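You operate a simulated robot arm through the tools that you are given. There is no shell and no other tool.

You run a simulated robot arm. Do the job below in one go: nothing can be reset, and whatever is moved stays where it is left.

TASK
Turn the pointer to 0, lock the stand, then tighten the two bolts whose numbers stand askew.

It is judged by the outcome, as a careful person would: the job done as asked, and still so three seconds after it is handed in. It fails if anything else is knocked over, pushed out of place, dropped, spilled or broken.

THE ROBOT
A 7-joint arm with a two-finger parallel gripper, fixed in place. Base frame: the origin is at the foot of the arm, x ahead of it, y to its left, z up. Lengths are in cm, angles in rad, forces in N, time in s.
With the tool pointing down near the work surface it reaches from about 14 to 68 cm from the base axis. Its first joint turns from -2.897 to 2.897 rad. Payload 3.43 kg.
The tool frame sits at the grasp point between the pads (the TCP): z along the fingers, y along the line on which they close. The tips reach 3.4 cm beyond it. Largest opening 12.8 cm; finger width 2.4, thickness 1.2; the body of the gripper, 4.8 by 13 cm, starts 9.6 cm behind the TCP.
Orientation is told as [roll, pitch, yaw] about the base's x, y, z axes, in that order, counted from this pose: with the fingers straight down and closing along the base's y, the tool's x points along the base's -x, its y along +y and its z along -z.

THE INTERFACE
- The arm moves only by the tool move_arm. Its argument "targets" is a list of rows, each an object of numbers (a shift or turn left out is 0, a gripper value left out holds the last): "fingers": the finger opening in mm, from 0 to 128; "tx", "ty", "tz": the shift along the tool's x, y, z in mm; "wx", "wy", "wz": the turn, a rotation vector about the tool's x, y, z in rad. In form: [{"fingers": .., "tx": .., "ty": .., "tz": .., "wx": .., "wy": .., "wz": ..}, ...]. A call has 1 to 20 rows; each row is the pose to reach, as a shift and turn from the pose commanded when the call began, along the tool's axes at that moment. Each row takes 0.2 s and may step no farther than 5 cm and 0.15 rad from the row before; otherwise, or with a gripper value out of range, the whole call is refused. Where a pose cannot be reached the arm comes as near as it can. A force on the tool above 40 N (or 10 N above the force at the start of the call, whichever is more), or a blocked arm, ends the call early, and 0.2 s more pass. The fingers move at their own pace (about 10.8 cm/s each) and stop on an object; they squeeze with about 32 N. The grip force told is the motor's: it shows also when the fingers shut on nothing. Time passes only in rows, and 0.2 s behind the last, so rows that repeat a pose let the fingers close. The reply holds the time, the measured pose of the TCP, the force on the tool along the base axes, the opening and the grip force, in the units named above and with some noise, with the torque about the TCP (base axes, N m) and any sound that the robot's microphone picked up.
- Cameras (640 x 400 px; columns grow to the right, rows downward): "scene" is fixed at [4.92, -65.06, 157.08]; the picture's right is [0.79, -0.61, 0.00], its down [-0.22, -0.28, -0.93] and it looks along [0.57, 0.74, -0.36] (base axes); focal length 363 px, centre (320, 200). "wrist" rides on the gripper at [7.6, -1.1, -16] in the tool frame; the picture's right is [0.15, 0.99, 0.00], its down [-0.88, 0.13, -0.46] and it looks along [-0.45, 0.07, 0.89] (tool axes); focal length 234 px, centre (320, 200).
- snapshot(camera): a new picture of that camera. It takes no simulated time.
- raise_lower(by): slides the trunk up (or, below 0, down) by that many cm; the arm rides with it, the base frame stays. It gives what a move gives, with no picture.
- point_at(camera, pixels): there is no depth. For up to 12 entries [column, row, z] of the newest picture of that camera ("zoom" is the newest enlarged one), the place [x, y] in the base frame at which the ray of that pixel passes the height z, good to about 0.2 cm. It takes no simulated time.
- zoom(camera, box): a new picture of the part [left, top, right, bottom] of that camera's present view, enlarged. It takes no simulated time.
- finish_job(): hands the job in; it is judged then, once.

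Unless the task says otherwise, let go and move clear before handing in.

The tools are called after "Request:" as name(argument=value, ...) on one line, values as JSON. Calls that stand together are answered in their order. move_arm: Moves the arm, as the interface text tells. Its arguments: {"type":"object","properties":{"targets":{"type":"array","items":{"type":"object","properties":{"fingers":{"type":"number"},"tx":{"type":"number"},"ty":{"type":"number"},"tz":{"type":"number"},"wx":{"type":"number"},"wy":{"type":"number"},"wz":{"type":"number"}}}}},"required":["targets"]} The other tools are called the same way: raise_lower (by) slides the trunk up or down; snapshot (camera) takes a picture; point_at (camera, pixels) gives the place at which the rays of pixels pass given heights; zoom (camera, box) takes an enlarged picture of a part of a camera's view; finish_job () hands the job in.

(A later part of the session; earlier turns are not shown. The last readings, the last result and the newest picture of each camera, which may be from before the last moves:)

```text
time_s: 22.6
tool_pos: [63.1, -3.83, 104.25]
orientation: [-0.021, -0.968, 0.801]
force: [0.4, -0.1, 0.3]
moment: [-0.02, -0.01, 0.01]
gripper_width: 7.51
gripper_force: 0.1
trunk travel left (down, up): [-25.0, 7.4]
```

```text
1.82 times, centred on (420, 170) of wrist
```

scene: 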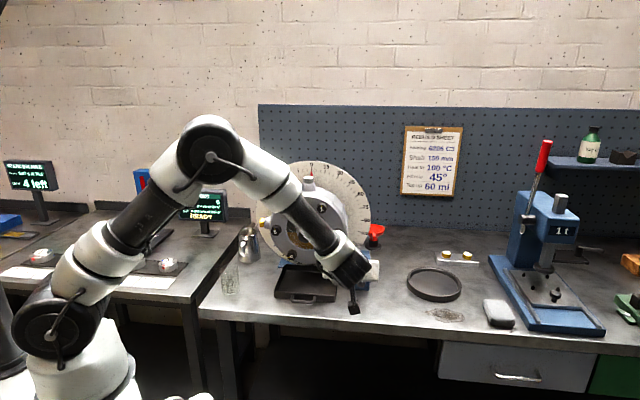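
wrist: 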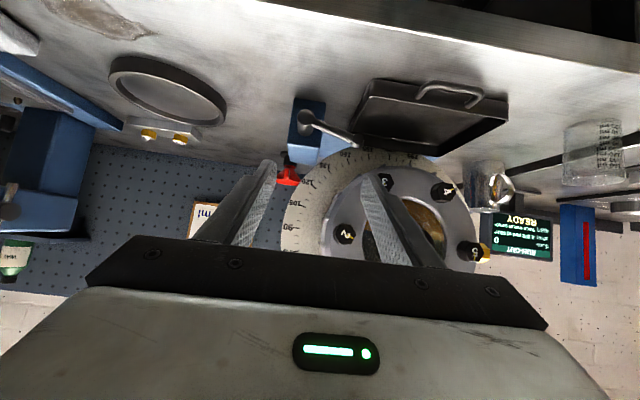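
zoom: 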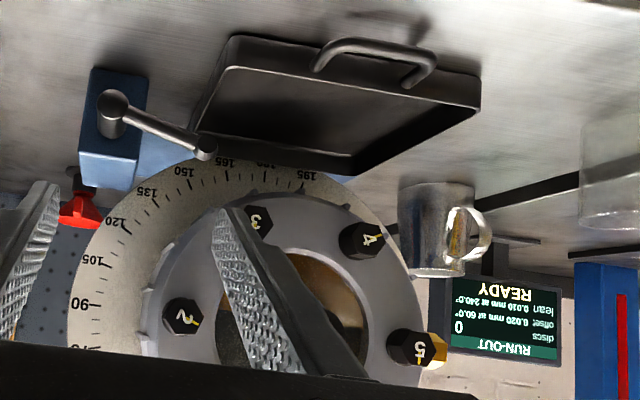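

I'll triangulate the hub, ball, post corners and pan corner with both cameras.

Request:
point_at(camera="wrist", pixels=[[306.1, 116.7, 88], [306.1, 116.7, 96], [357, 141.2, 88], [357, 141.2, 96], [287.25, 143.45, 90], [287.25, 143.45, 98], [320.3, 148.2, 90], [320.3, 148.2, 98], [294.7, 98, 82], [294.7, 98, 90], [369.8, 96.9, 84], [369.8, 96.9, 92]])

Request:
point_at(camera="scene", pixels=[[361.5, 283.75, 88], [361.5, 283.75, 96], [336.5, 275.75, 88], [336.5, 275.75, 96], [370, 270, 90], [370, 270, 98], [354, 269.4, 90], [354, 269.4, 98], [369, 290.25, 82], [369, 290.25, 90], [336.8, 300, 84], [336.8, 300, 92]])

```text
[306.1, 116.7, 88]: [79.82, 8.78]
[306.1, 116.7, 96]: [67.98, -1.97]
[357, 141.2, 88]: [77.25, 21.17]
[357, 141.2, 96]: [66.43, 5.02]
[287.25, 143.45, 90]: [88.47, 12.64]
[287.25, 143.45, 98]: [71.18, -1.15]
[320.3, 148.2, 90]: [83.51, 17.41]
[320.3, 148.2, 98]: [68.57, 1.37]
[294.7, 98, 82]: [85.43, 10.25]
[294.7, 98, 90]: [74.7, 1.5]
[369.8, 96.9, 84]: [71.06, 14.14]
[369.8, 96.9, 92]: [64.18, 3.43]
```

```text
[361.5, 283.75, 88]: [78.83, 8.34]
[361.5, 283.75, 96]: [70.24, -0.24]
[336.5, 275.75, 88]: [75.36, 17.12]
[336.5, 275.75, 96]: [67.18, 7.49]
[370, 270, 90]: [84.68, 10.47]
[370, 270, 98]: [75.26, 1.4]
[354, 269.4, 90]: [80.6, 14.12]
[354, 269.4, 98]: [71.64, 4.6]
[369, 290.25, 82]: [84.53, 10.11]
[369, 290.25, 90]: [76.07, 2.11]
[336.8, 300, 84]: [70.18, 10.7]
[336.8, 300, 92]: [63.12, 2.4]
```

The hub centres near u/v position (75.3, 4.8, 91.3), the post's front face is about 4 cm behind it and its top at z 94; swinging downward would hit the bench and pan, so the lever must go up (clockwise). I'll close the fingers and move to a point in front of and below the rod.

Request:
move_arm(targets=[{"tx": 8, "ty": 7.5, "tz": 27, "fingers": 0}, {"tx": 16, "ty": 15, "tz": 54, "fingers": 0}, {"tx": 24, "ty": 22.5, "tz": 81, "fingers": 0}, {"tx": 31.4, "ty": 29.7, "tz": 107.8, "fingers": 0}])

Request:
snapshot(camera="wrist")

Request:
zoom(camera="wrist", box=[240, 80, 400, 200])

Request:
snapshot(camera="scene")

```text
time_s: 23.6
tool_pos: [66.2, 3.3, 95.5]
orientation: [-0.019, -0.968, 0.801]
force: [-0.2, -0.9, 0.5]
moment: [0.01, 0.0, 0.0]
gripper_width: 0.0
gripper_force: 31.8
trunk travel left (down, up): [-25.0, 7.4]
```

```text
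taken
```

wrist: 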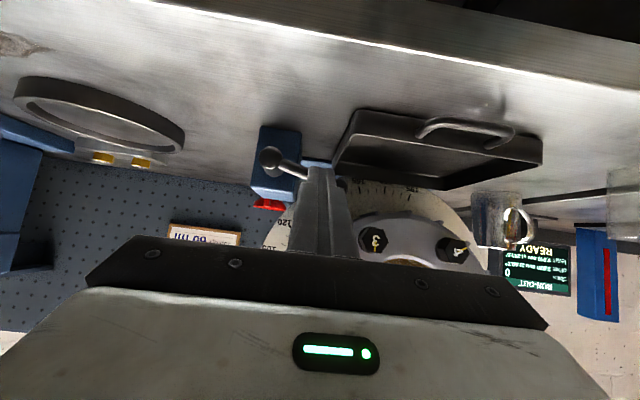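

```text
3.33 times, centred on (320, 140) of wrist
```

zoom: 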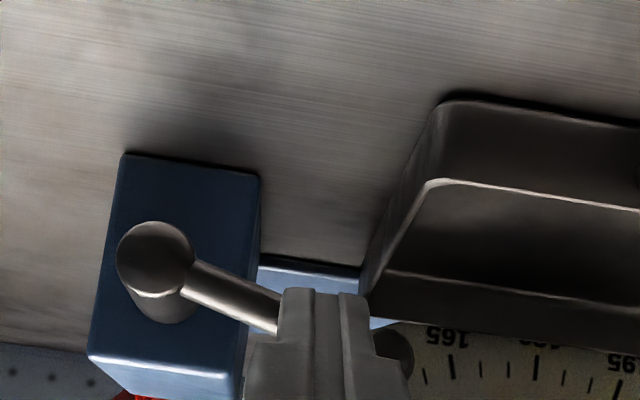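

```text
taken
```

scene: 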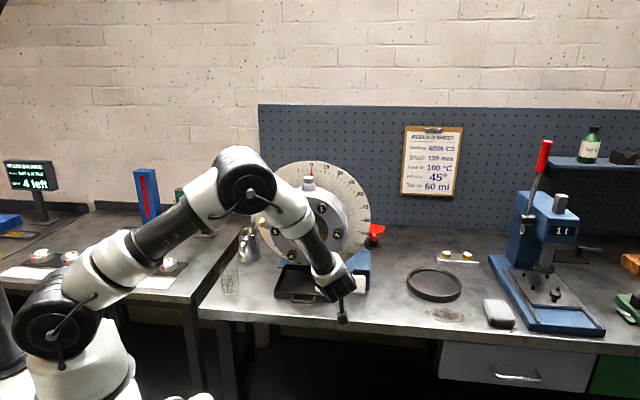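

The ball at zoom (393,345) shows the lever about 12° above horizontal; the closed fingertips line up just under the rod. I'll slide in along the tool axis beneath the rod in small steps.

Request:
move_arm(targets=[{"tx": 5, "tz": 0}, {"tx": 5, "tz": 20}, {"tx": 5, "tz": 40}, {"tx": 4, "tz": 60}, {"tx": 4, "tz": 75}, {"tx": 4, "tz": 81}])

Request:
snapshot(camera="wrist")

Request:
zoom(camera="wrist", box=[240, 110, 400, 230])

Request:
zoom(camera="scene", box=[300, 220, 400, 310])

```text
time_s: 25.0
tool_pos: [70.78, 7.92, 90.5]
orientation: [-0.018, -0.967, 0.802]
force: [0.1, -0.1, -0.9]
moment: [0.0, -0.01, 0.01]
gripper_width: 0.02
gripper_force: 31.8
trunk travel left (down, up): [-25.0, 7.4]
```

```text
taken
```

wrist: 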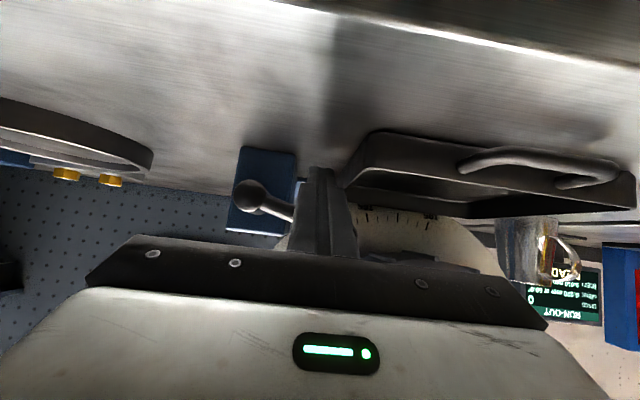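

```text
3.33 times, centred on (320, 170) of wrist
```

zoom: 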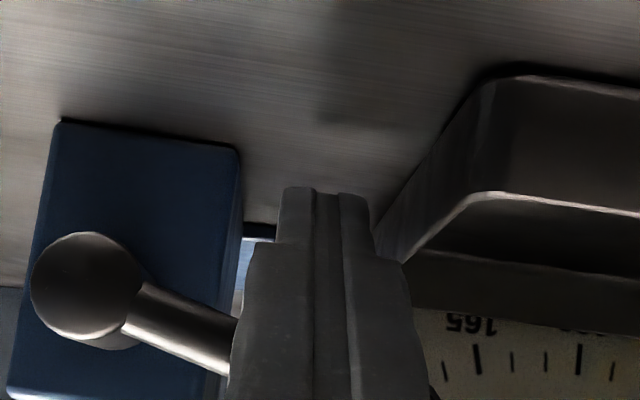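

```text
4.44 times, centred on (350, 265) of scene
```

zoom: 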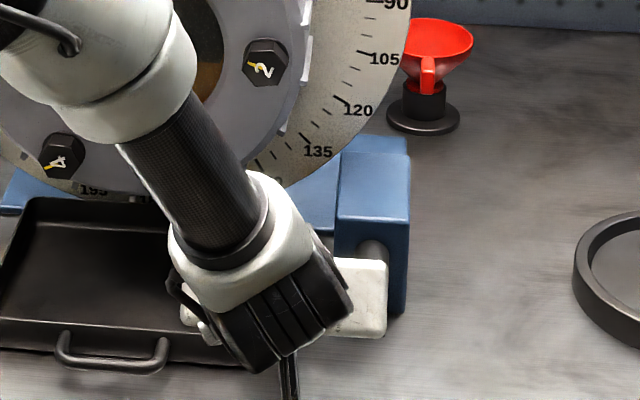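

The fingertips are under the rod with no contact force. I'll lift along an arc about the hub by about 30° and watch force, sound and lever angle.

Request:
move_arm(targets=[{"tx": -4.8, "ty": 1.56, "tz": -3.32}, {"tx": -9.63, "ty": 2.5, "tz": -6.66}, {"tx": -14.51, "ty": 2.8, "tz": -10.04}, {"tx": -19.39, "ty": 2.5, "tz": -13.42}, {"tx": -24.22, "ty": 1.56, "tz": -16.76}])

Request:
snapshot(camera="wrist")

Request:
zoom(camera="wrist", box=[240, 110, 400, 230])

Request:
zoom(camera="scene", box=[300, 150, 400, 310])

```text
time_s: 26.2
tool_pos: [70.61, 7.99, 93.59]
orientation: [-0.019, -0.97, 0.799]
force: [-0.6, -1.7, -1.7]
moment: [0.03, 0.01, -0.05]
gripper_width: 0.01
gripper_force: 32.0
trunk travel left (down, up): [-25.0, 7.4]
```

```text
taken
```

wrist: 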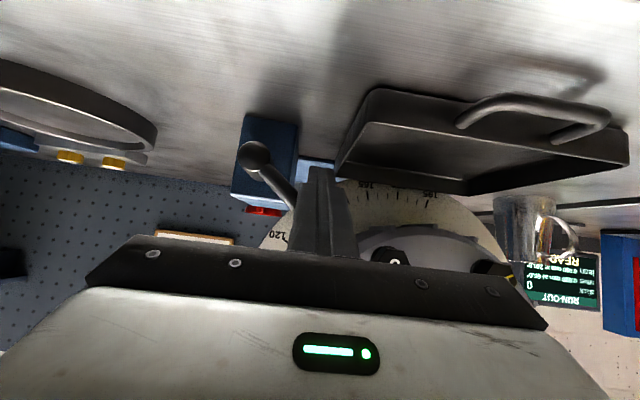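

```text
3.33 times, centred on (320, 170) of wrist
```

zoom: 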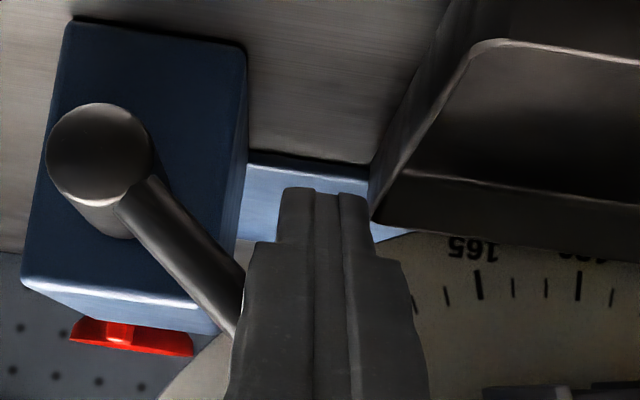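

```text
2.50 times, centred on (350, 230) of scene
```

zoom: 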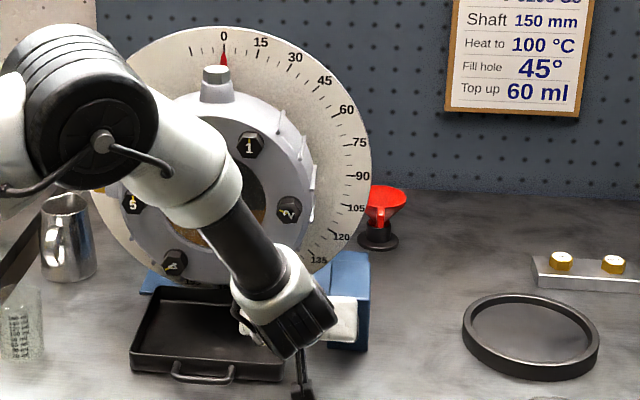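

The lever has swung to about 45° with almost no force and no sound yet. I'll keep pushing along the arc.

Request:
move_arm(targets=[{"tx": -6.2, "ty": -0.3, "tz": -4.3}, {"tx": -12.7, "ty": -2.7, "tz": -8.8}, {"tx": -19.1, "ty": -6.3, "tz": -13.2}, {"tx": -25.0, "ty": -11.1, "tz": -17.3}, {"tx": -30.3, "ty": -16.9, "tz": -21.0}])

Request:
zoom(camera="wrist", box=[200, 100, 400, 240])

Request:
zoom(camera="scene", box=[300, 150, 400, 310])

```text
time_s: 27.4
tool_pos: [71.87, 6.83, 97.31]
orientation: [-0.018, -0.969, 0.8]
force: [-0.5, -0.6, -0.7]
moment: [0.0, 0.02, -0.01]
gripper_width: 0.0
gripper_force: 32.0
trunk travel left (down, up): [-25.0, 7.4]
```

```text
2.86 times, centred on (300, 170) of wrist
```

zoom: 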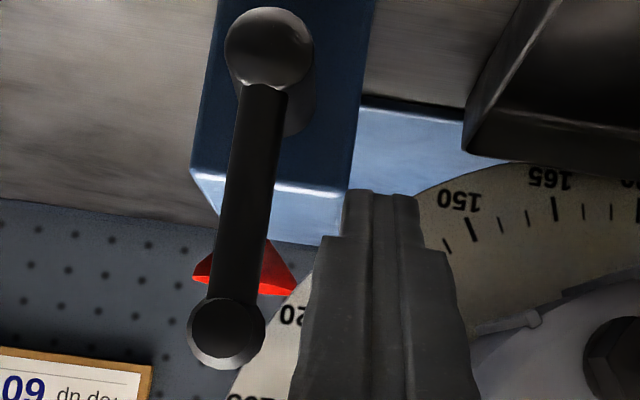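

```text
2.50 times, centred on (350, 230) of scene
```

zoom: 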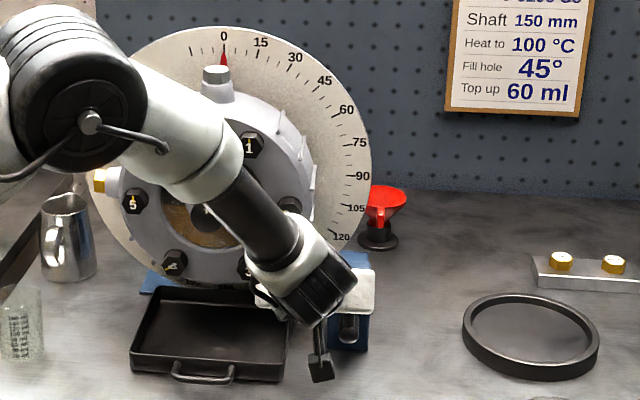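

The lever has swung ahead and now points almost straight up (ball at zoom (227,333)), with the fingers trailing it. I'll follow on to the right gently to see whether it has reached its stop.

Request:
move_arm(targets=[{"tx": -2.1, "ty": -3.3, "tz": -1.4}, {"tx": -4.1, "ty": -6.6, "tz": -2.8}, {"tx": -5.7, "ty": -10.6, "tz": -4}, {"tx": -7.3, "ty": -14.6, "tz": -5.1}, {"tx": -8.5, "ty": -18.8, "tz": -5.9}])

Request:
zoom(camera="wrist", box=[200, 100, 400, 240])

```text
time_s: 28.6
tool_pos: [73.14, 5.43, 98.12]
orientation: [-0.02, -0.969, 0.802]
force: [0.4, -0.5, -0.1]
moment: [-0.01, -0.02, -0.02]
gripper_width: 0.0
gripper_force: 31.9
trunk travel left (down, up): [-25.0, 7.4]
```

```text
2.86 times, centred on (300, 170) of wrist
```

zoom: 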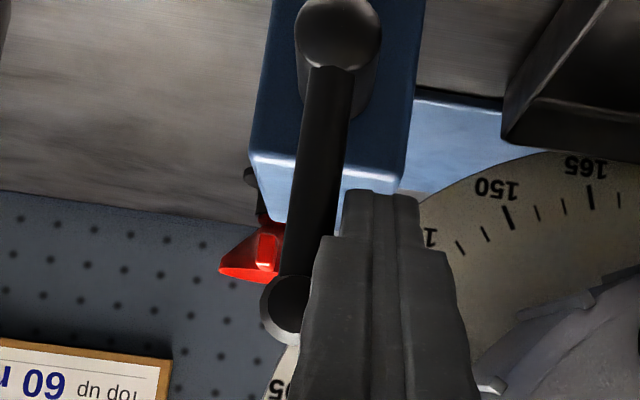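

The lever is still upright and the fingers are almost touching it. I'll press a little further right in 2 mm steps to feel for the stop.

Request:
move_arm(targets=[{"ty": -2}, {"ty": -4}, {"ty": -6}, {"ty": -8}])

Request:
zoom(camera="wrist", box=[200, 100, 400, 240])

```text
time_s: 29.6
tool_pos: [73.28, 5.29, 98.16]
orientation: [-0.013, -0.966, 0.802]
force: [-28.3, 11.1, -5.3]
moment: [-0.05, -0.08, 0.19]
gripper_width: 0.0
gripper_force: 32.8
trunk travel left (down, up): [-25.0, 7.4]
```

```text
2.86 times, centred on (300, 170) of wrist
```

zoom: 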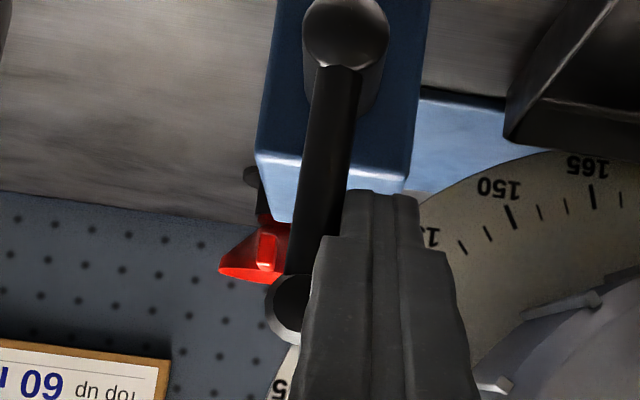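

The lever resists with about 30 N, so it is hard against its stop in the upright position. I'll back the fingers off and pull away, then check it stays.

Request:
move_arm(targets=[{"ty": 6}, {"ty": 12}, {"ty": 12, "tz": -30}, {"ty": 12, "tz": -70}, {"ty": 12, "tz": -110}, {"ty": 12, "tz": -140}])

Request:
snapshot(camera="wrist")

Request:
snapshot(camera="scene")

Request:
zoom(camera="scene", box=[300, 155, 325, 175])

```text
time_s: 31.0
tool_pos: [64.49, -2.32, 106.23]
orientation: [-0.02, -0.971, 0.801]
force: [-0.1, -0.8, 0.4]
moment: [0.0, 0.02, 0.01]
gripper_width: 0.0
gripper_force: 31.6
trunk travel left (down, up): [-25.0, 7.4]
```

```text
taken
```

wrist: 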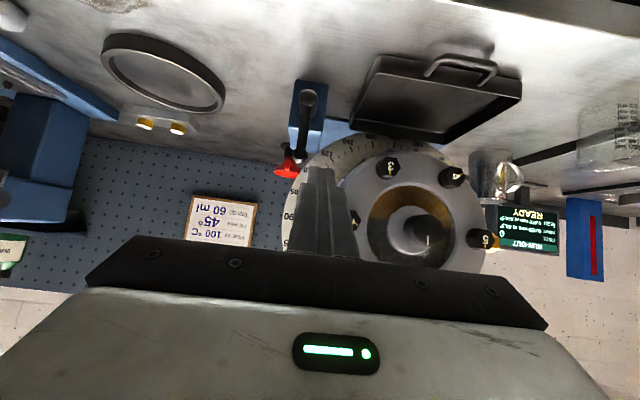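

```text
taken
```

scene: 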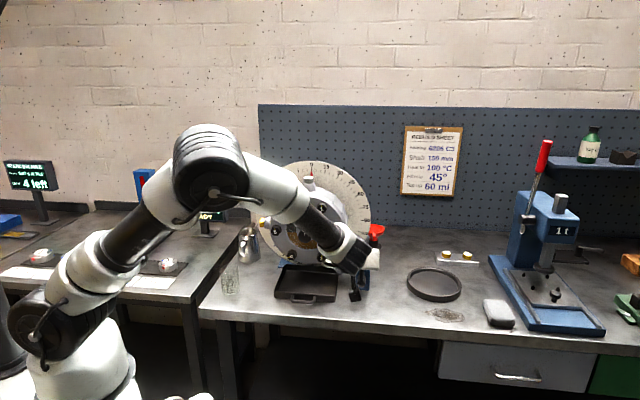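

```text
16.00 times, centred on (312, 165) of scene
```

zoom: 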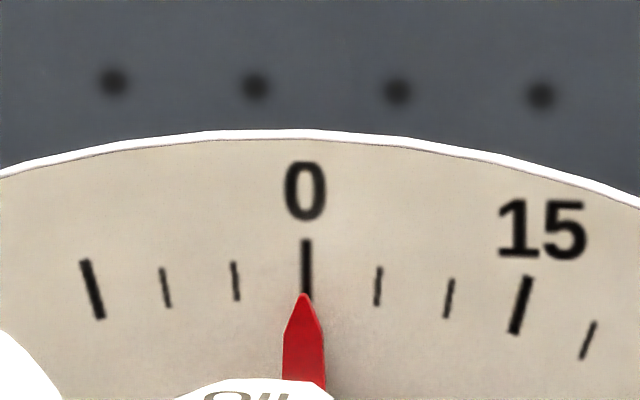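

The lever stays upright and the pointer is still on 0. I'll move in front of the flange with fingers open for a head-on look at the bolt numbers.

Request:
move_arm(targets=[{"tx": 1, "ty": 39, "tz": -5, "wy": -0.03, "fingers": 128}, {"tx": 2, "ty": 78, "tz": -10, "wy": -0.07, "fingers": 128}, {"tx": 3, "ty": 118, "tz": -16, "wy": -0.1, "fingers": 128}, {"tx": 4.7, "ty": 157, "tz": -21, "wy": -0.13, "fingers": 128}])

Request:
snapshot(camera="wrist")

Request:
zoom(camera="wrist", box=[220, 90, 420, 280])

```text
time_s: 32.0
tool_pos: [52.1, 7.35, 106.65]
orientation: [-0.027, -1.096, 0.808]
force: [0.7, 0.2, 0.5]
moment: [0.03, -0.01, 0.02]
gripper_width: 12.82
gripper_force: 0.1
trunk travel left (down, up): [-25.0, 7.4]
```

```text
taken
```

wrist: 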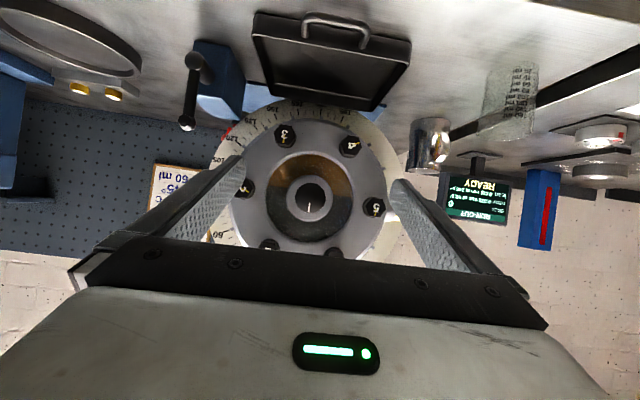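

```text
2.11 times, centred on (320, 185) of wrist
```

zoom: 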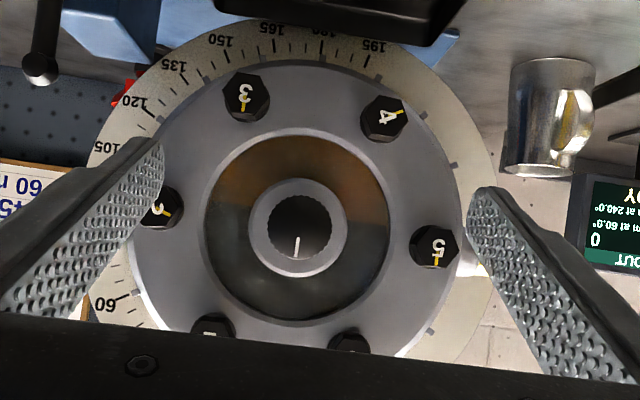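

Bolts 3 and 5 read upright (upside-down view), while bolt 4's tick at zoom (400,107) points sideways. I'll zoom on bolts 4, 3 and 2 for their hex orientation.

Request:
zoom(camera="wrist", box=[270, 115, 370, 170])

Request:
zoom(camera="wrist", box=[225, 165, 285, 215])

Request:
zoom(camera="scene", box=[270, 195, 345, 265])

```text
6.40 times, centred on (320, 142) of wrist
```

zoom: 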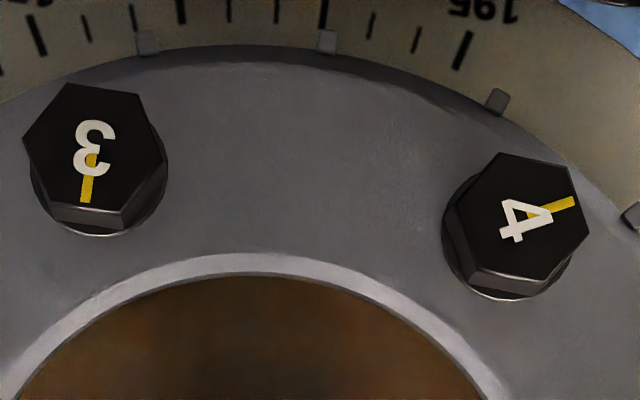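

```text
8.00 times, centred on (255, 190) of wrist
```

zoom: 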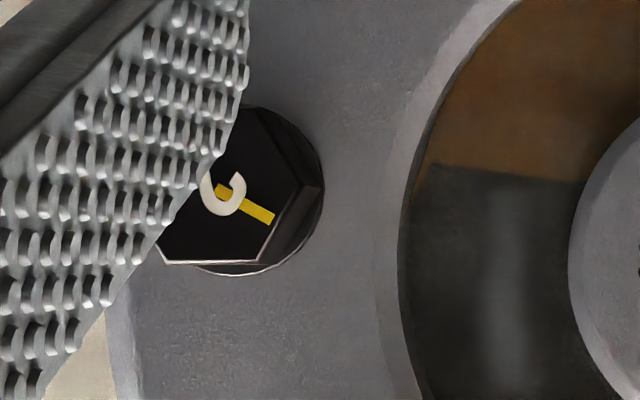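

```text
5.71 times, centred on (308, 230) of scene
```

zoom: 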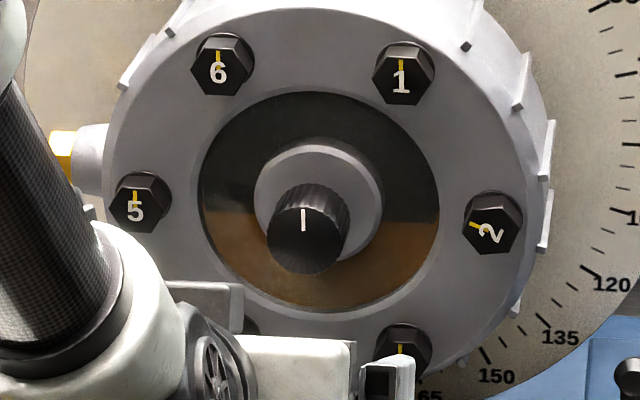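

Confirmed: bolts 1, 3, 5, 6 are upright, bolt 4 is turned about 120° back and bolt 2 about 60° back. I'll get rays through bolts 4, 3 and 5 in this view to pin their positions.

Request:
point_at(camera="wrist", pixels=[[351.6, 144.8, 98], [351.6, 144.8, 101], [284.8, 134.2, 98], [284.8, 134.2, 101], [374, 207.3, 105], [374, 207.3, 107], [310, 198, 105], [310, 198, 107]])

Request:
point_at(camera="scene", pixels=[[338.3, 234, 107], [338.3, 234, 109], [276.5, 230.5, 107], [276.5, 230.5, 109], [322.8, 208, 115], [322.8, 208, 117], [290.5, 206.5, 115], [290.5, 206.5, 117]])

```text
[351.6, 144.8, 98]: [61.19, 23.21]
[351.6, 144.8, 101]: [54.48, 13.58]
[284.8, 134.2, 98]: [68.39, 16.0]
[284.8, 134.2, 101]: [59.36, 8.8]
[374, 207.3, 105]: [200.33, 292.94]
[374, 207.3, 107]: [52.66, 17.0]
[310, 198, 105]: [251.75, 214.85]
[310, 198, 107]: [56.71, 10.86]
```

```text
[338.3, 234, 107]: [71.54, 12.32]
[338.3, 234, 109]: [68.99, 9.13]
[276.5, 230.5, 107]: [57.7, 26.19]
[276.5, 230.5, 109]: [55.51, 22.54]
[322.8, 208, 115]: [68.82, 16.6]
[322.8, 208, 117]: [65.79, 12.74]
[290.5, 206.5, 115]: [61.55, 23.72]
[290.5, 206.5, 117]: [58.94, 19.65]
```

Combining both cameras with the boss grip positions, the axis is at about z 107.6, with bolt 4 near (59.9?, 21.x, 99.3). I'll level the tool first, then roll it so the fingers will close on two flats of bolt 4.

Request:
move_arm(targets=[{"wy": -0.12}, {"wy": -0.24}, {"wy": -0.36}, {"wy": -0.475}])

Request:
move_arm(targets=[{"wz": -0.14}, {"wz": -0.28}, {"wz": -0.42}, {"wz": -0.56}, {"wz": -0.7}, {"wz": -0.84}, {"wz": -0.98}, {"wz": -1.12}, {"wz": -1.26}, {"wz": -1.4}, {"wz": -1.56}])

```text
time_s: 33.0
tool_pos: [52.05, 7.35, 106.81]
orientation: [-1.841, -1.559, 2.627]
force: [-0.2, -0.1, -0.2]
moment: [0.02, 0.0, -0.02]
gripper_width: 12.79
gripper_force: 0.0
trunk travel left (down, up): [-25.0, 7.4]
```

```text
refused: row 11 steps farther than a row can; nothing moved
```

The tool is level; the roll was refused because the last step was slightly too big. I'll repeat with even steps.

Request:
move_arm(targets=[{"wz": -0.14}, {"wz": -0.28}, {"wz": -0.42}, {"wz": -0.56}, {"wz": -0.7}, {"wz": -0.84}, {"wz": -0.98}, {"wz": -1.12}, {"wz": -1.26}, {"wz": -1.4}, {"wz": -1.54}, {"wz": -1.56}])

Request:
snapshot(camera="wrist")

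Request:
snapshot(camera="scene")

```text
time_s: 35.6
tool_pos: [54.63, 15.04, 124.37]
orientation: [-1.467, -0.07, 2.317]
force: [0.4, 0.0, 0.7]
moment: [0.01, 0.0, 0.02]
gripper_width: 12.82
gripper_force: 0.0
out of reach, approached as far as the arm can: row 3, 4, 5, 6, 7, 8, 9, 10, 11, 12
trunk travel left (down, up): [-25.0, 7.4]
```

```text
taken
```

wrist: 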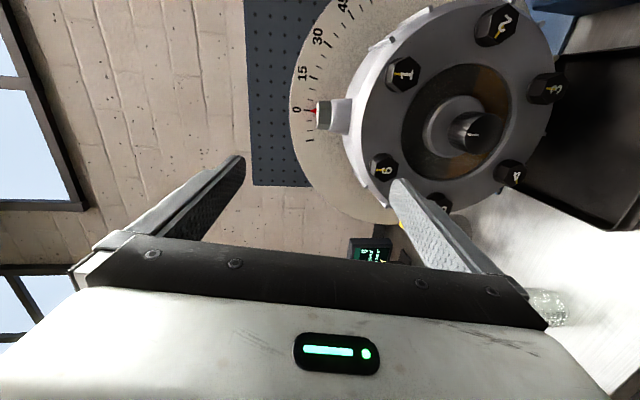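

```text
taken
```

scene: 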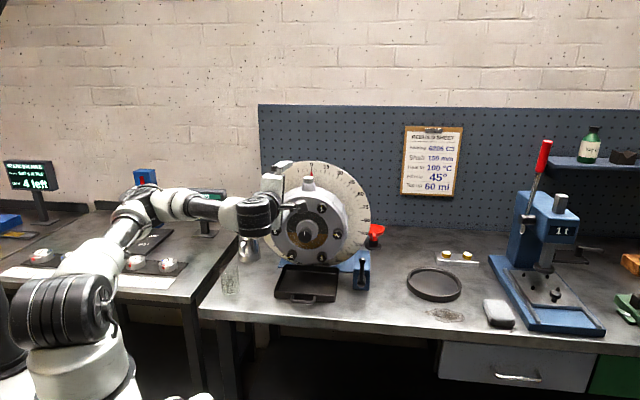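

The arm could not roll that way (joint limit) and drifted to (54.6, 15.0, 124.4), touching nothing as far as the forces show. I'll check the left side of the scene before reversing the roll.

Request:
zoom(camera="scene", box=[0, 140, 280, 320])

Request:
zoom(camera="scene", box=[230, 150, 390, 310])

```text
2.22 times, centred on (140, 230) of scene
```

zoom: 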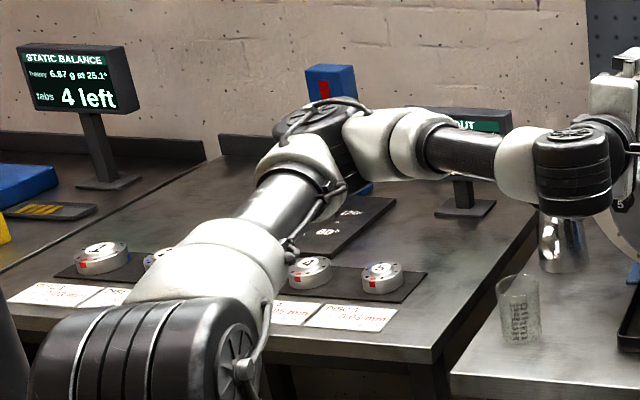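

```text
2.50 times, centred on (310, 230) of scene
```

zoom: 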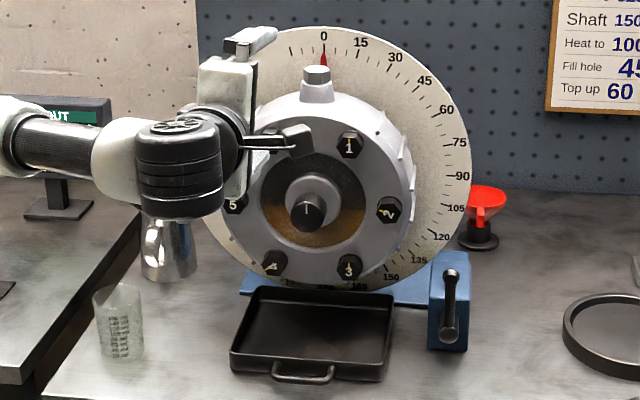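

Nothing was disturbed; the pitcher, glass, discs and pan are in their places. I'll reverse the roll in the same small steps while backing slightly away from the flange.

Request:
move_arm(targets=[{"wz": 0.13, "tz": -5}, {"wz": 0.26, "tz": -10}, {"wz": 0.39, "tz": -15}, {"wz": 0.52, "tz": -20}, {"wz": 0.65, "tz": -25}, {"wz": 0.78, "tz": -30}])

Request:
snapshot(camera="scene")

```text
time_s: 37.0
tool_pos: [52.32, 12.93, 124.98]
orientation: [-1.416, -0.846, 2.208]
force: [0.2, -0.4, 0.9]
moment: [-0.01, 0.01, -0.03]
gripper_width: 12.82
gripper_force: 0.0
trunk travel left (down, up): [-25.0, 7.4]
```

```text
taken
```

scene: 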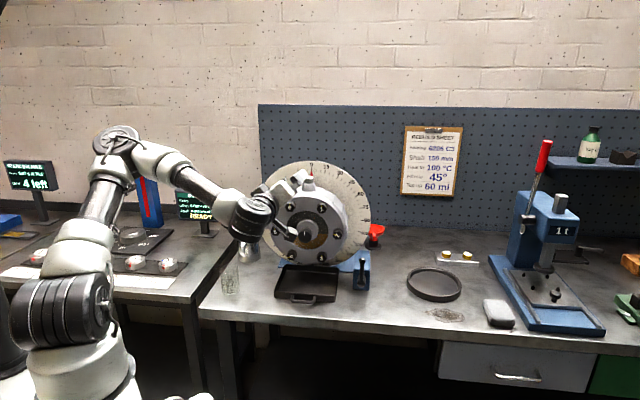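

The arm reversed without trouble and is now at (52.3, 12.9, 125.0). I'll roll on in the positive direction, where there is room, to about 30° past upright.

Request:
move_arm(targets=[{"wz": 0.138}, {"wz": 0.276}, {"wz": 0.414}, {"wz": 0.552}, {"wz": 0.69}, {"wz": 0.828}, {"wz": 0.966}, {"wz": 1.104}, {"wz": 1.244}])

Request:
snapshot(camera="wrist")

Request:
snapshot(camera="scene")

```text
time_s: 39.0
tool_pos: [52.39, 12.95, 125.05]
orientation: [1.368, -1.036, -0.642]
force: [-0.4, -0.6, 0.0]
moment: [0.0, 0.0, 0.01]
gripper_width: 12.8
gripper_force: 0.0
trunk travel left (down, up): [-25.0, 7.4]
```

```text
taken
```

wrist: 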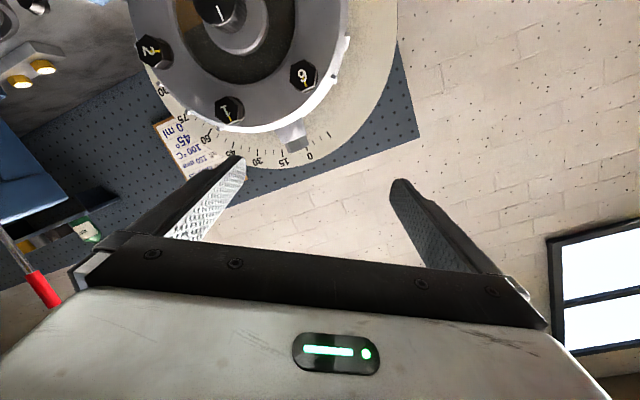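

```text
taken
```

scene: 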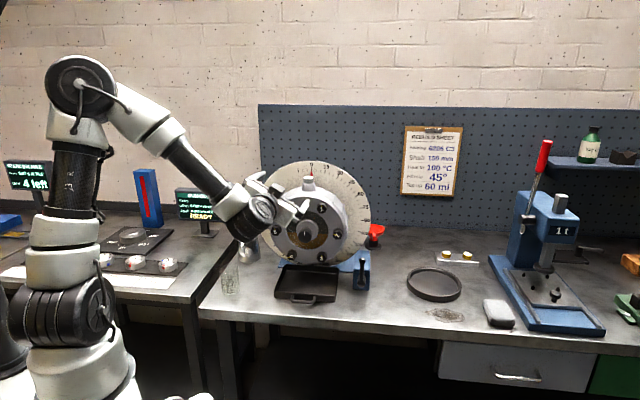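

The roll is now about 30° with the tool slightly off level. I'll correct the tilt and descend to a stand-off in front of bolt 4.

Request:
move_arm(targets=[{"wx": -0.0197, "wy": -0.0182, "tx": 28, "ty": -15.3, "tz": 4.9}, {"wx": -0.0394, "wy": -0.0364, "tx": 56, "ty": -30.6, "tz": 9.8}, {"wx": -0.0591, "wy": -0.0546, "tx": 84, "ty": -45.9, "tz": 14.7}, {"wx": -0.0788, "wy": -0.0728, "tx": 112, "ty": -61.2, "tz": 19.6}, {"wx": -0.0788, "wy": -0.0728, "tx": 140, "ty": -76.5, "tz": 24.5}, {"wx": -0.0788, "wy": -0.0728, "tx": 168, "ty": -91.8, "tz": 29.4}, {"wx": -0.0788, "wy": -0.0728, "tx": 196, "ty": -107.1, "tz": 34.3, "fingers": 60}, {"wx": -0.0788, "wy": -0.0728, "tx": 223.6, "ty": -122.3, "tz": 39.2, "fingers": 60}])

Request:
snapshot(camera="wrist")

Request:
snapshot(camera="scene")

```text
time_s: 40.8
tool_pos: [52.46, 14.05, 99.3]
orientation: [1.572, -1.046, -0.788]
force: [0.0, 0.1, 0.2]
moment: [-0.02, 0.0, 0.0]
gripper_width: 5.99
gripper_force: 0.1
trunk travel left (down, up): [-25.0, 7.4]
```

```text
taken
```

wrist: 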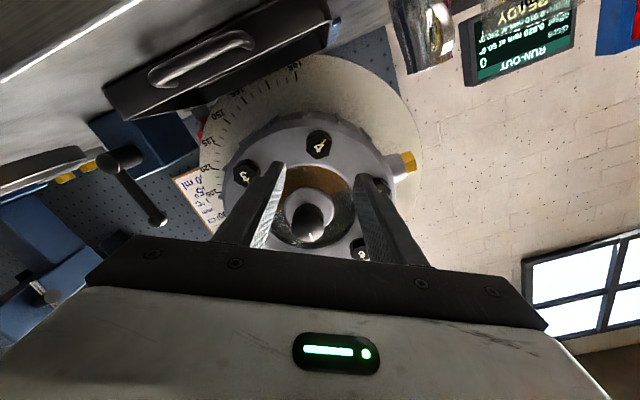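

```text
taken
```

scene: 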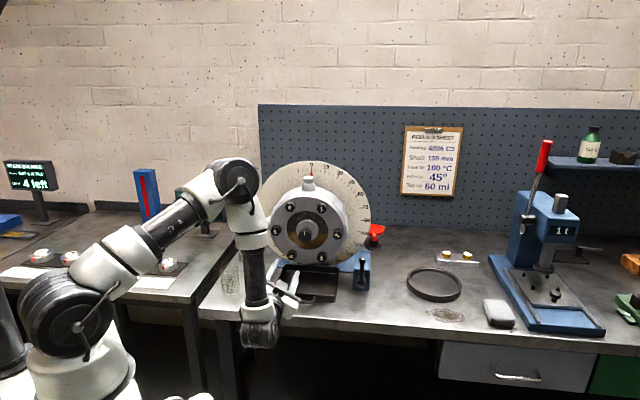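

Bolt 4 shows at about (318,143) between the finger lines. I'll zoom to measure its centre and hex orientation.

Request:
zoom(camera="wrist", box=[280, 115, 360, 175])

Request:
zoom(camera="wrist", box=[200, 100, 440, 270])

```text
6.67 times, centred on (320, 145) of wrist
```

zoom: 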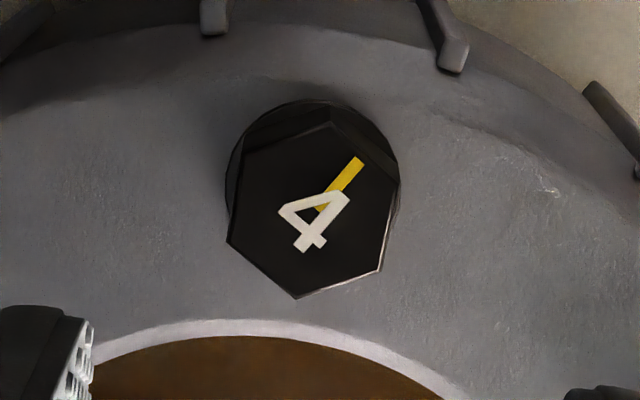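

```text
2.35 times, centred on (320, 185) of wrist
```

zoom: 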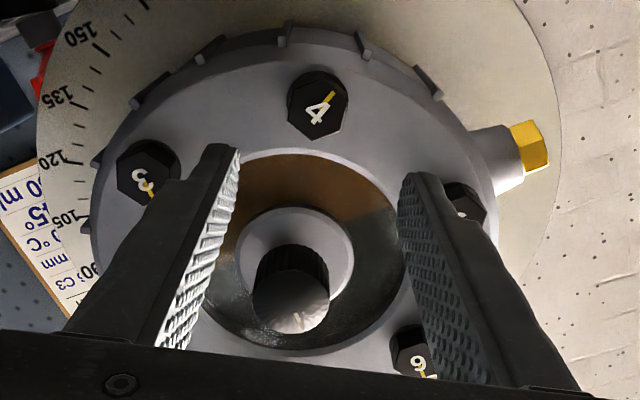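

The bolt's centre in zoom is (312,210), i.e. about 0.8 cm off toward tool +x by the wrist camera. I'll shift partway and advance until the tips are just in front of the bolt head, then re-measure.

Request:
move_arm(targets=[{"tx": 7}, {"tx": 7, "tz": 20}, {"tx": 7, "tz": 40}, {"tx": 7, "tz": 55}])

Request:
snapshot(camera="wrist")

Request:
zoom(camera="wrist", box=[240, 110, 400, 230])

```text
time_s: 41.8
tool_pos: [56.32, 18.43, 98.6]
orientation: [1.569, -1.046, -0.784]
force: [0.1, 0.6, 0.6]
moment: [0.0, 0.01, -0.03]
gripper_width: 5.99
gripper_force: 0.1
trunk travel left (down, up): [-25.0, 7.4]
```

```text
taken
```

wrist: 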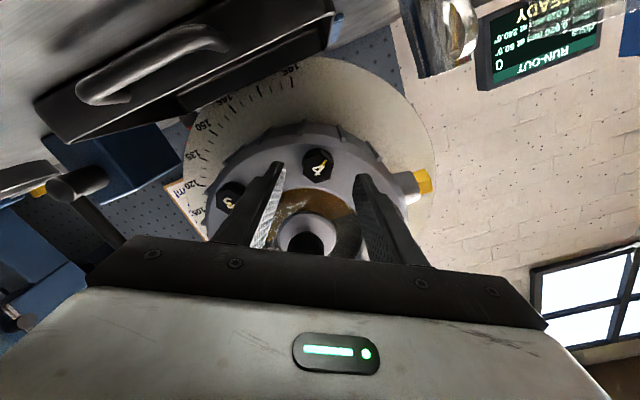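

```text
3.33 times, centred on (320, 170) of wrist
```

zoom: 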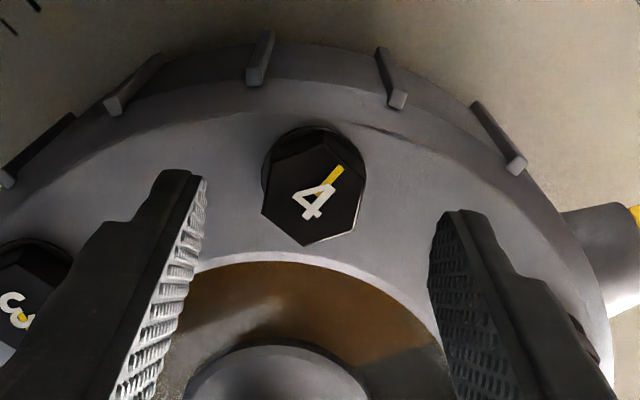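

Bolt 4's hex flats run parallel to the pads (edges (270,155)-(262,210) in zoom). I'll creep forward 2 cm with a slight lateral trim and re-check.

Request:
move_arm(targets=[{"tx": 1.5, "ty": -1.2, "tz": 7}, {"tx": 1.5, "ty": -1.2, "tz": 14}, {"tx": 1.5, "ty": -1.2, "tz": 20}])

Request:
snapshot(camera="wrist")

Request:
zoom(camera="wrist", box=[260, 130, 380, 220])

Request:
zoom(camera="scene", box=[220, 190, 360, 350])

```text
time_s: 42.6
tool_pos: [57.91, 19.68, 98.5]
orientation: [1.569, -1.046, -0.785]
force: [-0.4, -0.5, -0.3]
moment: [0.0, 0.01, 0.02]
gripper_width: 6.02
gripper_force: 0.0
trunk travel left (down, up): [-25.0, 7.4]
```

```text
taken
```

wrist: 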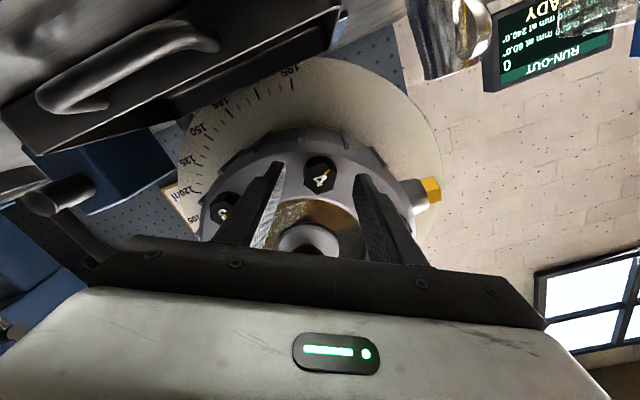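

```text
4.44 times, centred on (320, 175) of wrist
```

zoom: 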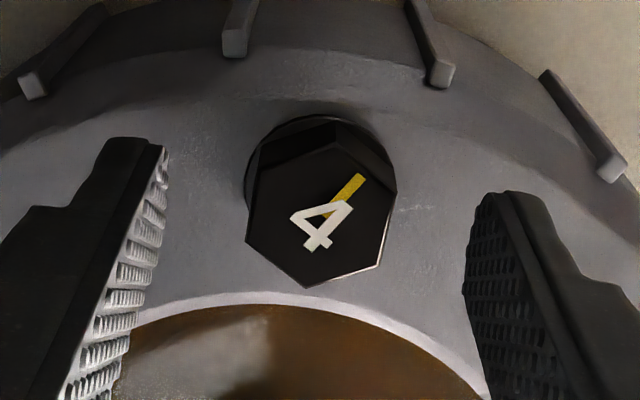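

```text
2.50 times, centred on (290, 270) of scene
```

zoom: 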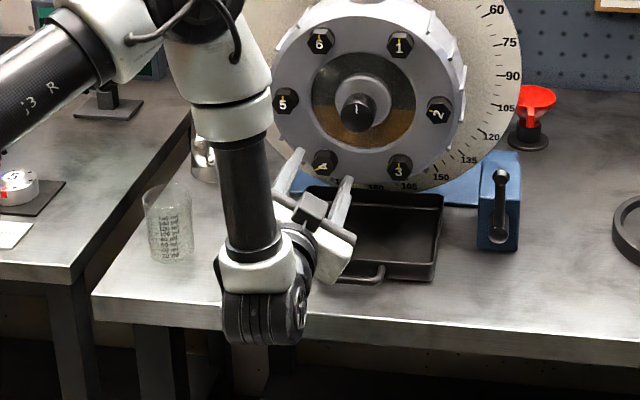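

The bolt is centred between the pads to about 1 mm. I'll go 6 mm deeper so the tips lap the head, then close on it.

Request:
move_arm(targets=[{"tx": 1, "ty": 1, "tz": 3}, {"tx": 1, "ty": 1, "tz": 6}, {"tx": 1, "ty": 1, "tz": 6, "fingers": 45}, {"tx": 1, "ty": 1, "tz": 6, "fingers": 35}, {"tx": 1, "ty": 1, "tz": 6, "fingers": 20}, {"tx": 1, "ty": 1, "tz": 6, "fingers": 20}])

Request:
zoom(camera="wrist", box=[260, 130, 380, 220])

```text
time_s: 44.0
tool_pos: [58.42, 20.22, 98.3]
orientation: [1.567, -1.046, -0.786]
force: [3.2, -1.8, -0.7]
moment: [-0.11, 0.18, -0.05]
gripper_width: 2.79
gripper_force: 45.2
trunk travel left (down, up): [-25.0, 7.4]
```

```text
4.44 times, centred on (320, 175) of wrist
```

zoom: 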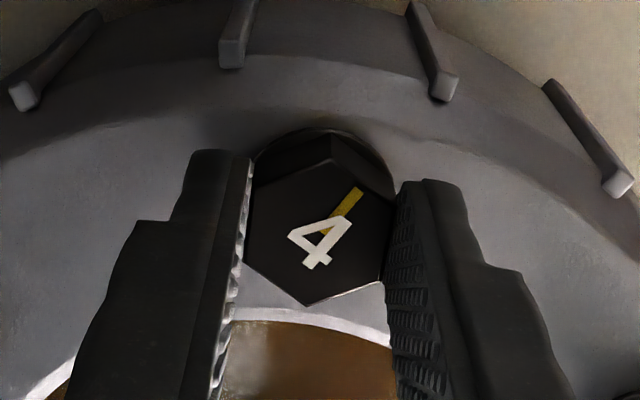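

Bolt 4 is gripped across flats at 27.9 mm. I'll turn it clockwise by 0.3 rad first and watch the torque.

Request:
move_arm(targets=[{"wz": 0.1, "ty": -0.1}, {"wz": 0.2, "ty": -0.2}, {"wz": 0.3, "tx": 0.1, "ty": -0.3}])

Request:
zoom(camera="wrist", box=[260, 130, 380, 220])

```text
time_s: 44.8
tool_pos: [58.35, 20.42, 98.49]
orientation: [1.572, -0.743, -0.784]
force: [5.5, 3.7, 1.2]
moment: [0.48, -0.46, -0.63]
gripper_width: 2.8
gripper_force: 45.0
trunk travel left (down, up): [-25.0, 7.4]
```

```text
4.44 times, centred on (320, 175) of wrist
```

zoom: 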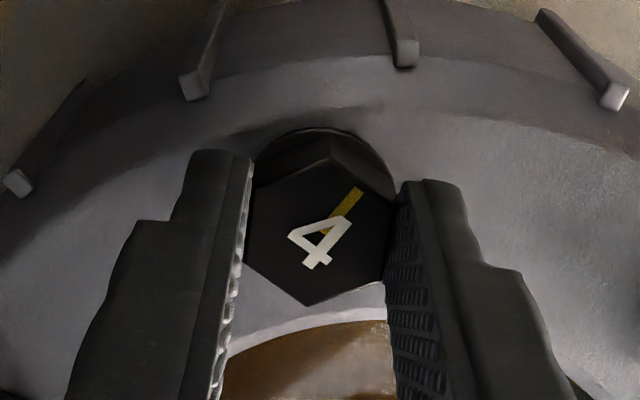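

The bolt turns with the gripper under low torque. I'll continue clockwise another 0.8 rad.

Request:
move_arm(targets=[{"wz": 0.1, "ty": -0.1}, {"wz": 0.2, "ty": -0.2}, {"wz": 0.3, "tx": 0.1, "ty": -0.3}, {"wz": 0.4, "tx": 0.1, "ty": -0.5}, {"wz": 0.5, "tx": 0.1, "ty": -0.6}, {"wz": 0.6, "tx": 0.2, "ty": -0.7}, {"wz": 0.7, "tx": 0.3, "ty": -0.8}, {"wz": 0.8, "tx": 0.4, "ty": -0.9}])

Request:
zoom(camera="wrist", box=[260, 130, 380, 220])

Request:
snapshot(camera="scene")

```text
time_s: 46.6
tool_pos: [58.38, 20.23, 98.51]
orientation: [1.577, 0.054, -0.783]
force: [8.9, 8.9, 19.6]
moment: [0.13, -0.24, -0.67]
gripper_width: 2.78
gripper_force: 44.9
trunk travel left (down, up): [-25.0, 7.4]
```

```text
4.44 times, centred on (320, 175) of wrist
```

zoom: 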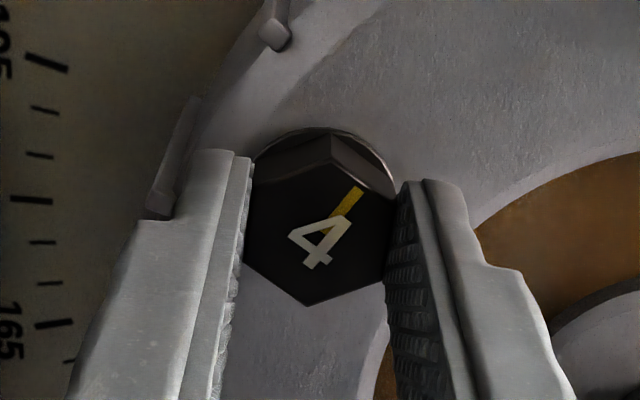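

```text
taken
```

scene: 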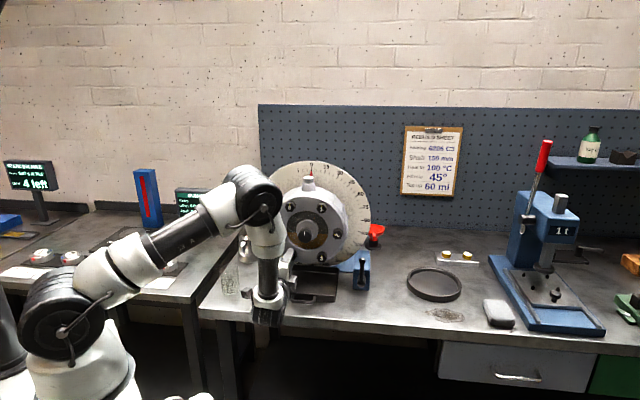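

Bolt 4 has turned about 63° but a 20 N upward side force shows I'm about 3 mm low. I'll shift up to relieve it and continue turning.

Request:
move_arm(targets=[{"ty": 1.5}, {"ty": 2.8}, {"ty": 2.8, "wz": 0.1}, {"ty": 2.8, "wz": 0.2}, {"ty": 2.8, "wz": 0.3}, {"ty": 2.8, "wz": 0.4}])

```text
time_s: 48.0
tool_pos: [58.42, 20.28, 98.7]
orientation: [1.568, 0.457, -0.786]
force: [12.1, 10.3, 9.4]
moment: [0.47, -0.49, 1.05]
gripper_width: 2.78
gripper_force: 44.6
trunk travel left (down, up): [-25.0, 7.4]
```

The side force eased; the remaining pull along the axis suggests the bolt is screwing inward. I'll follow it in 2 mm and continue turning.

Request:
move_arm(targets=[{"ty": 1.2, "tz": 1.5}, {"ty": 1.2, "tz": 2, "wz": 0.1}, {"ty": 1.2, "tz": 2, "wz": 0.2}, {"ty": 1.2, "tz": 2.2, "wz": 0.3}, {"ty": 1.2, "tz": 2.4, "wz": 0.4}])

Request:
snapshot(camera="wrist")

Request:
zoom(camera="wrist", box=[240, 120, 400, 240])

Request:
zoom(camera="scene", box=[240, 190, 360, 310])

```text
time_s: 49.2
tool_pos: [58.57, 20.32, 98.68]
orientation: [1.567, 0.855, -0.791]
force: [-14.8, -4.0, 5.5]
moment: [-0.46, 0.47, -0.22]
gripper_width: 2.79
gripper_force: 44.9
trunk travel left (down, up): [-25.0, 7.4]
```

```text
taken
```

wrist: 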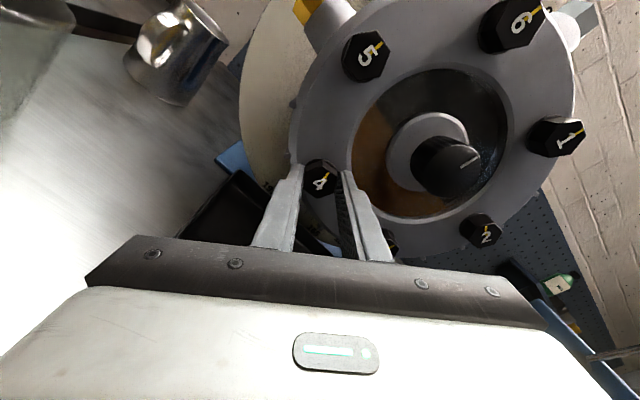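

```text
3.33 times, centred on (320, 180) of wrist
```

zoom: 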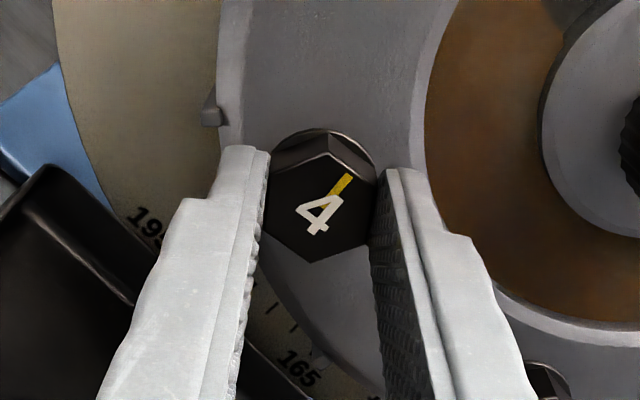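

```text
3.33 times, centred on (300, 250) of scene
```

zoom: 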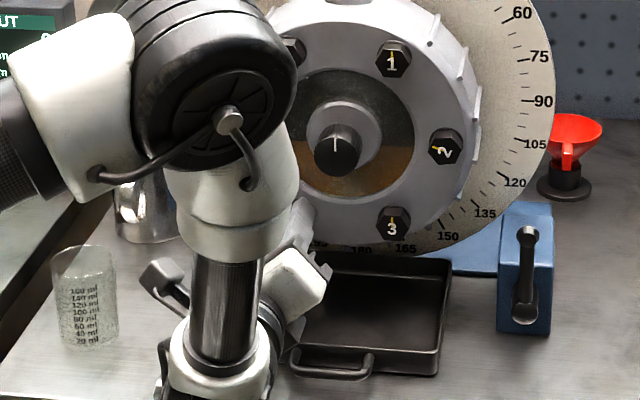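

Bolt 4 has turned about 109°. I'll compare its tick with the tick of bolt 5 in this view.

Request:
zoom(camera="wrist", box=[300, 20, 440, 200])

Request:
zoom(camera="wrist", box=[420, 0, 620, 250])

```text
2.22 times, centred on (370, 110) of wrist
```

zoom: 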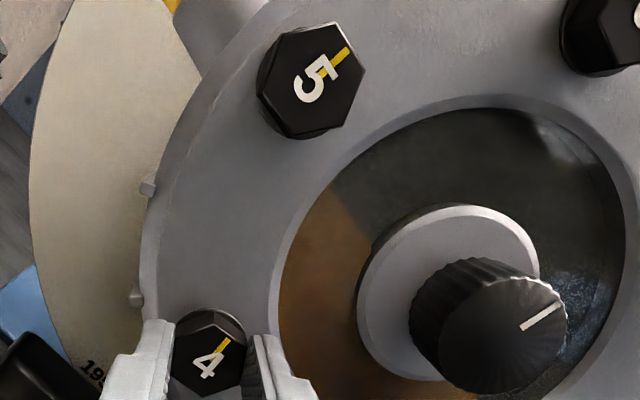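

```text
1.60 times, centred on (520, 125) of wrist
```

zoom: 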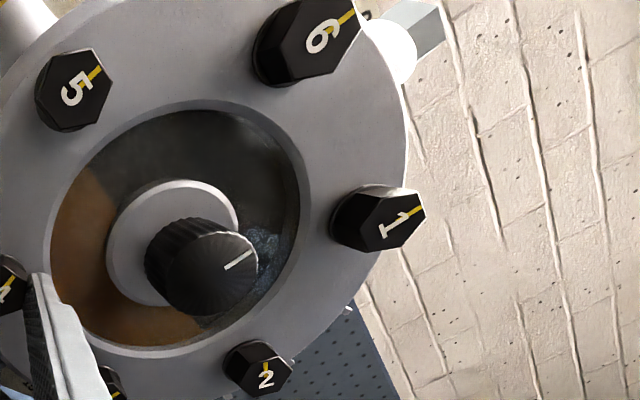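

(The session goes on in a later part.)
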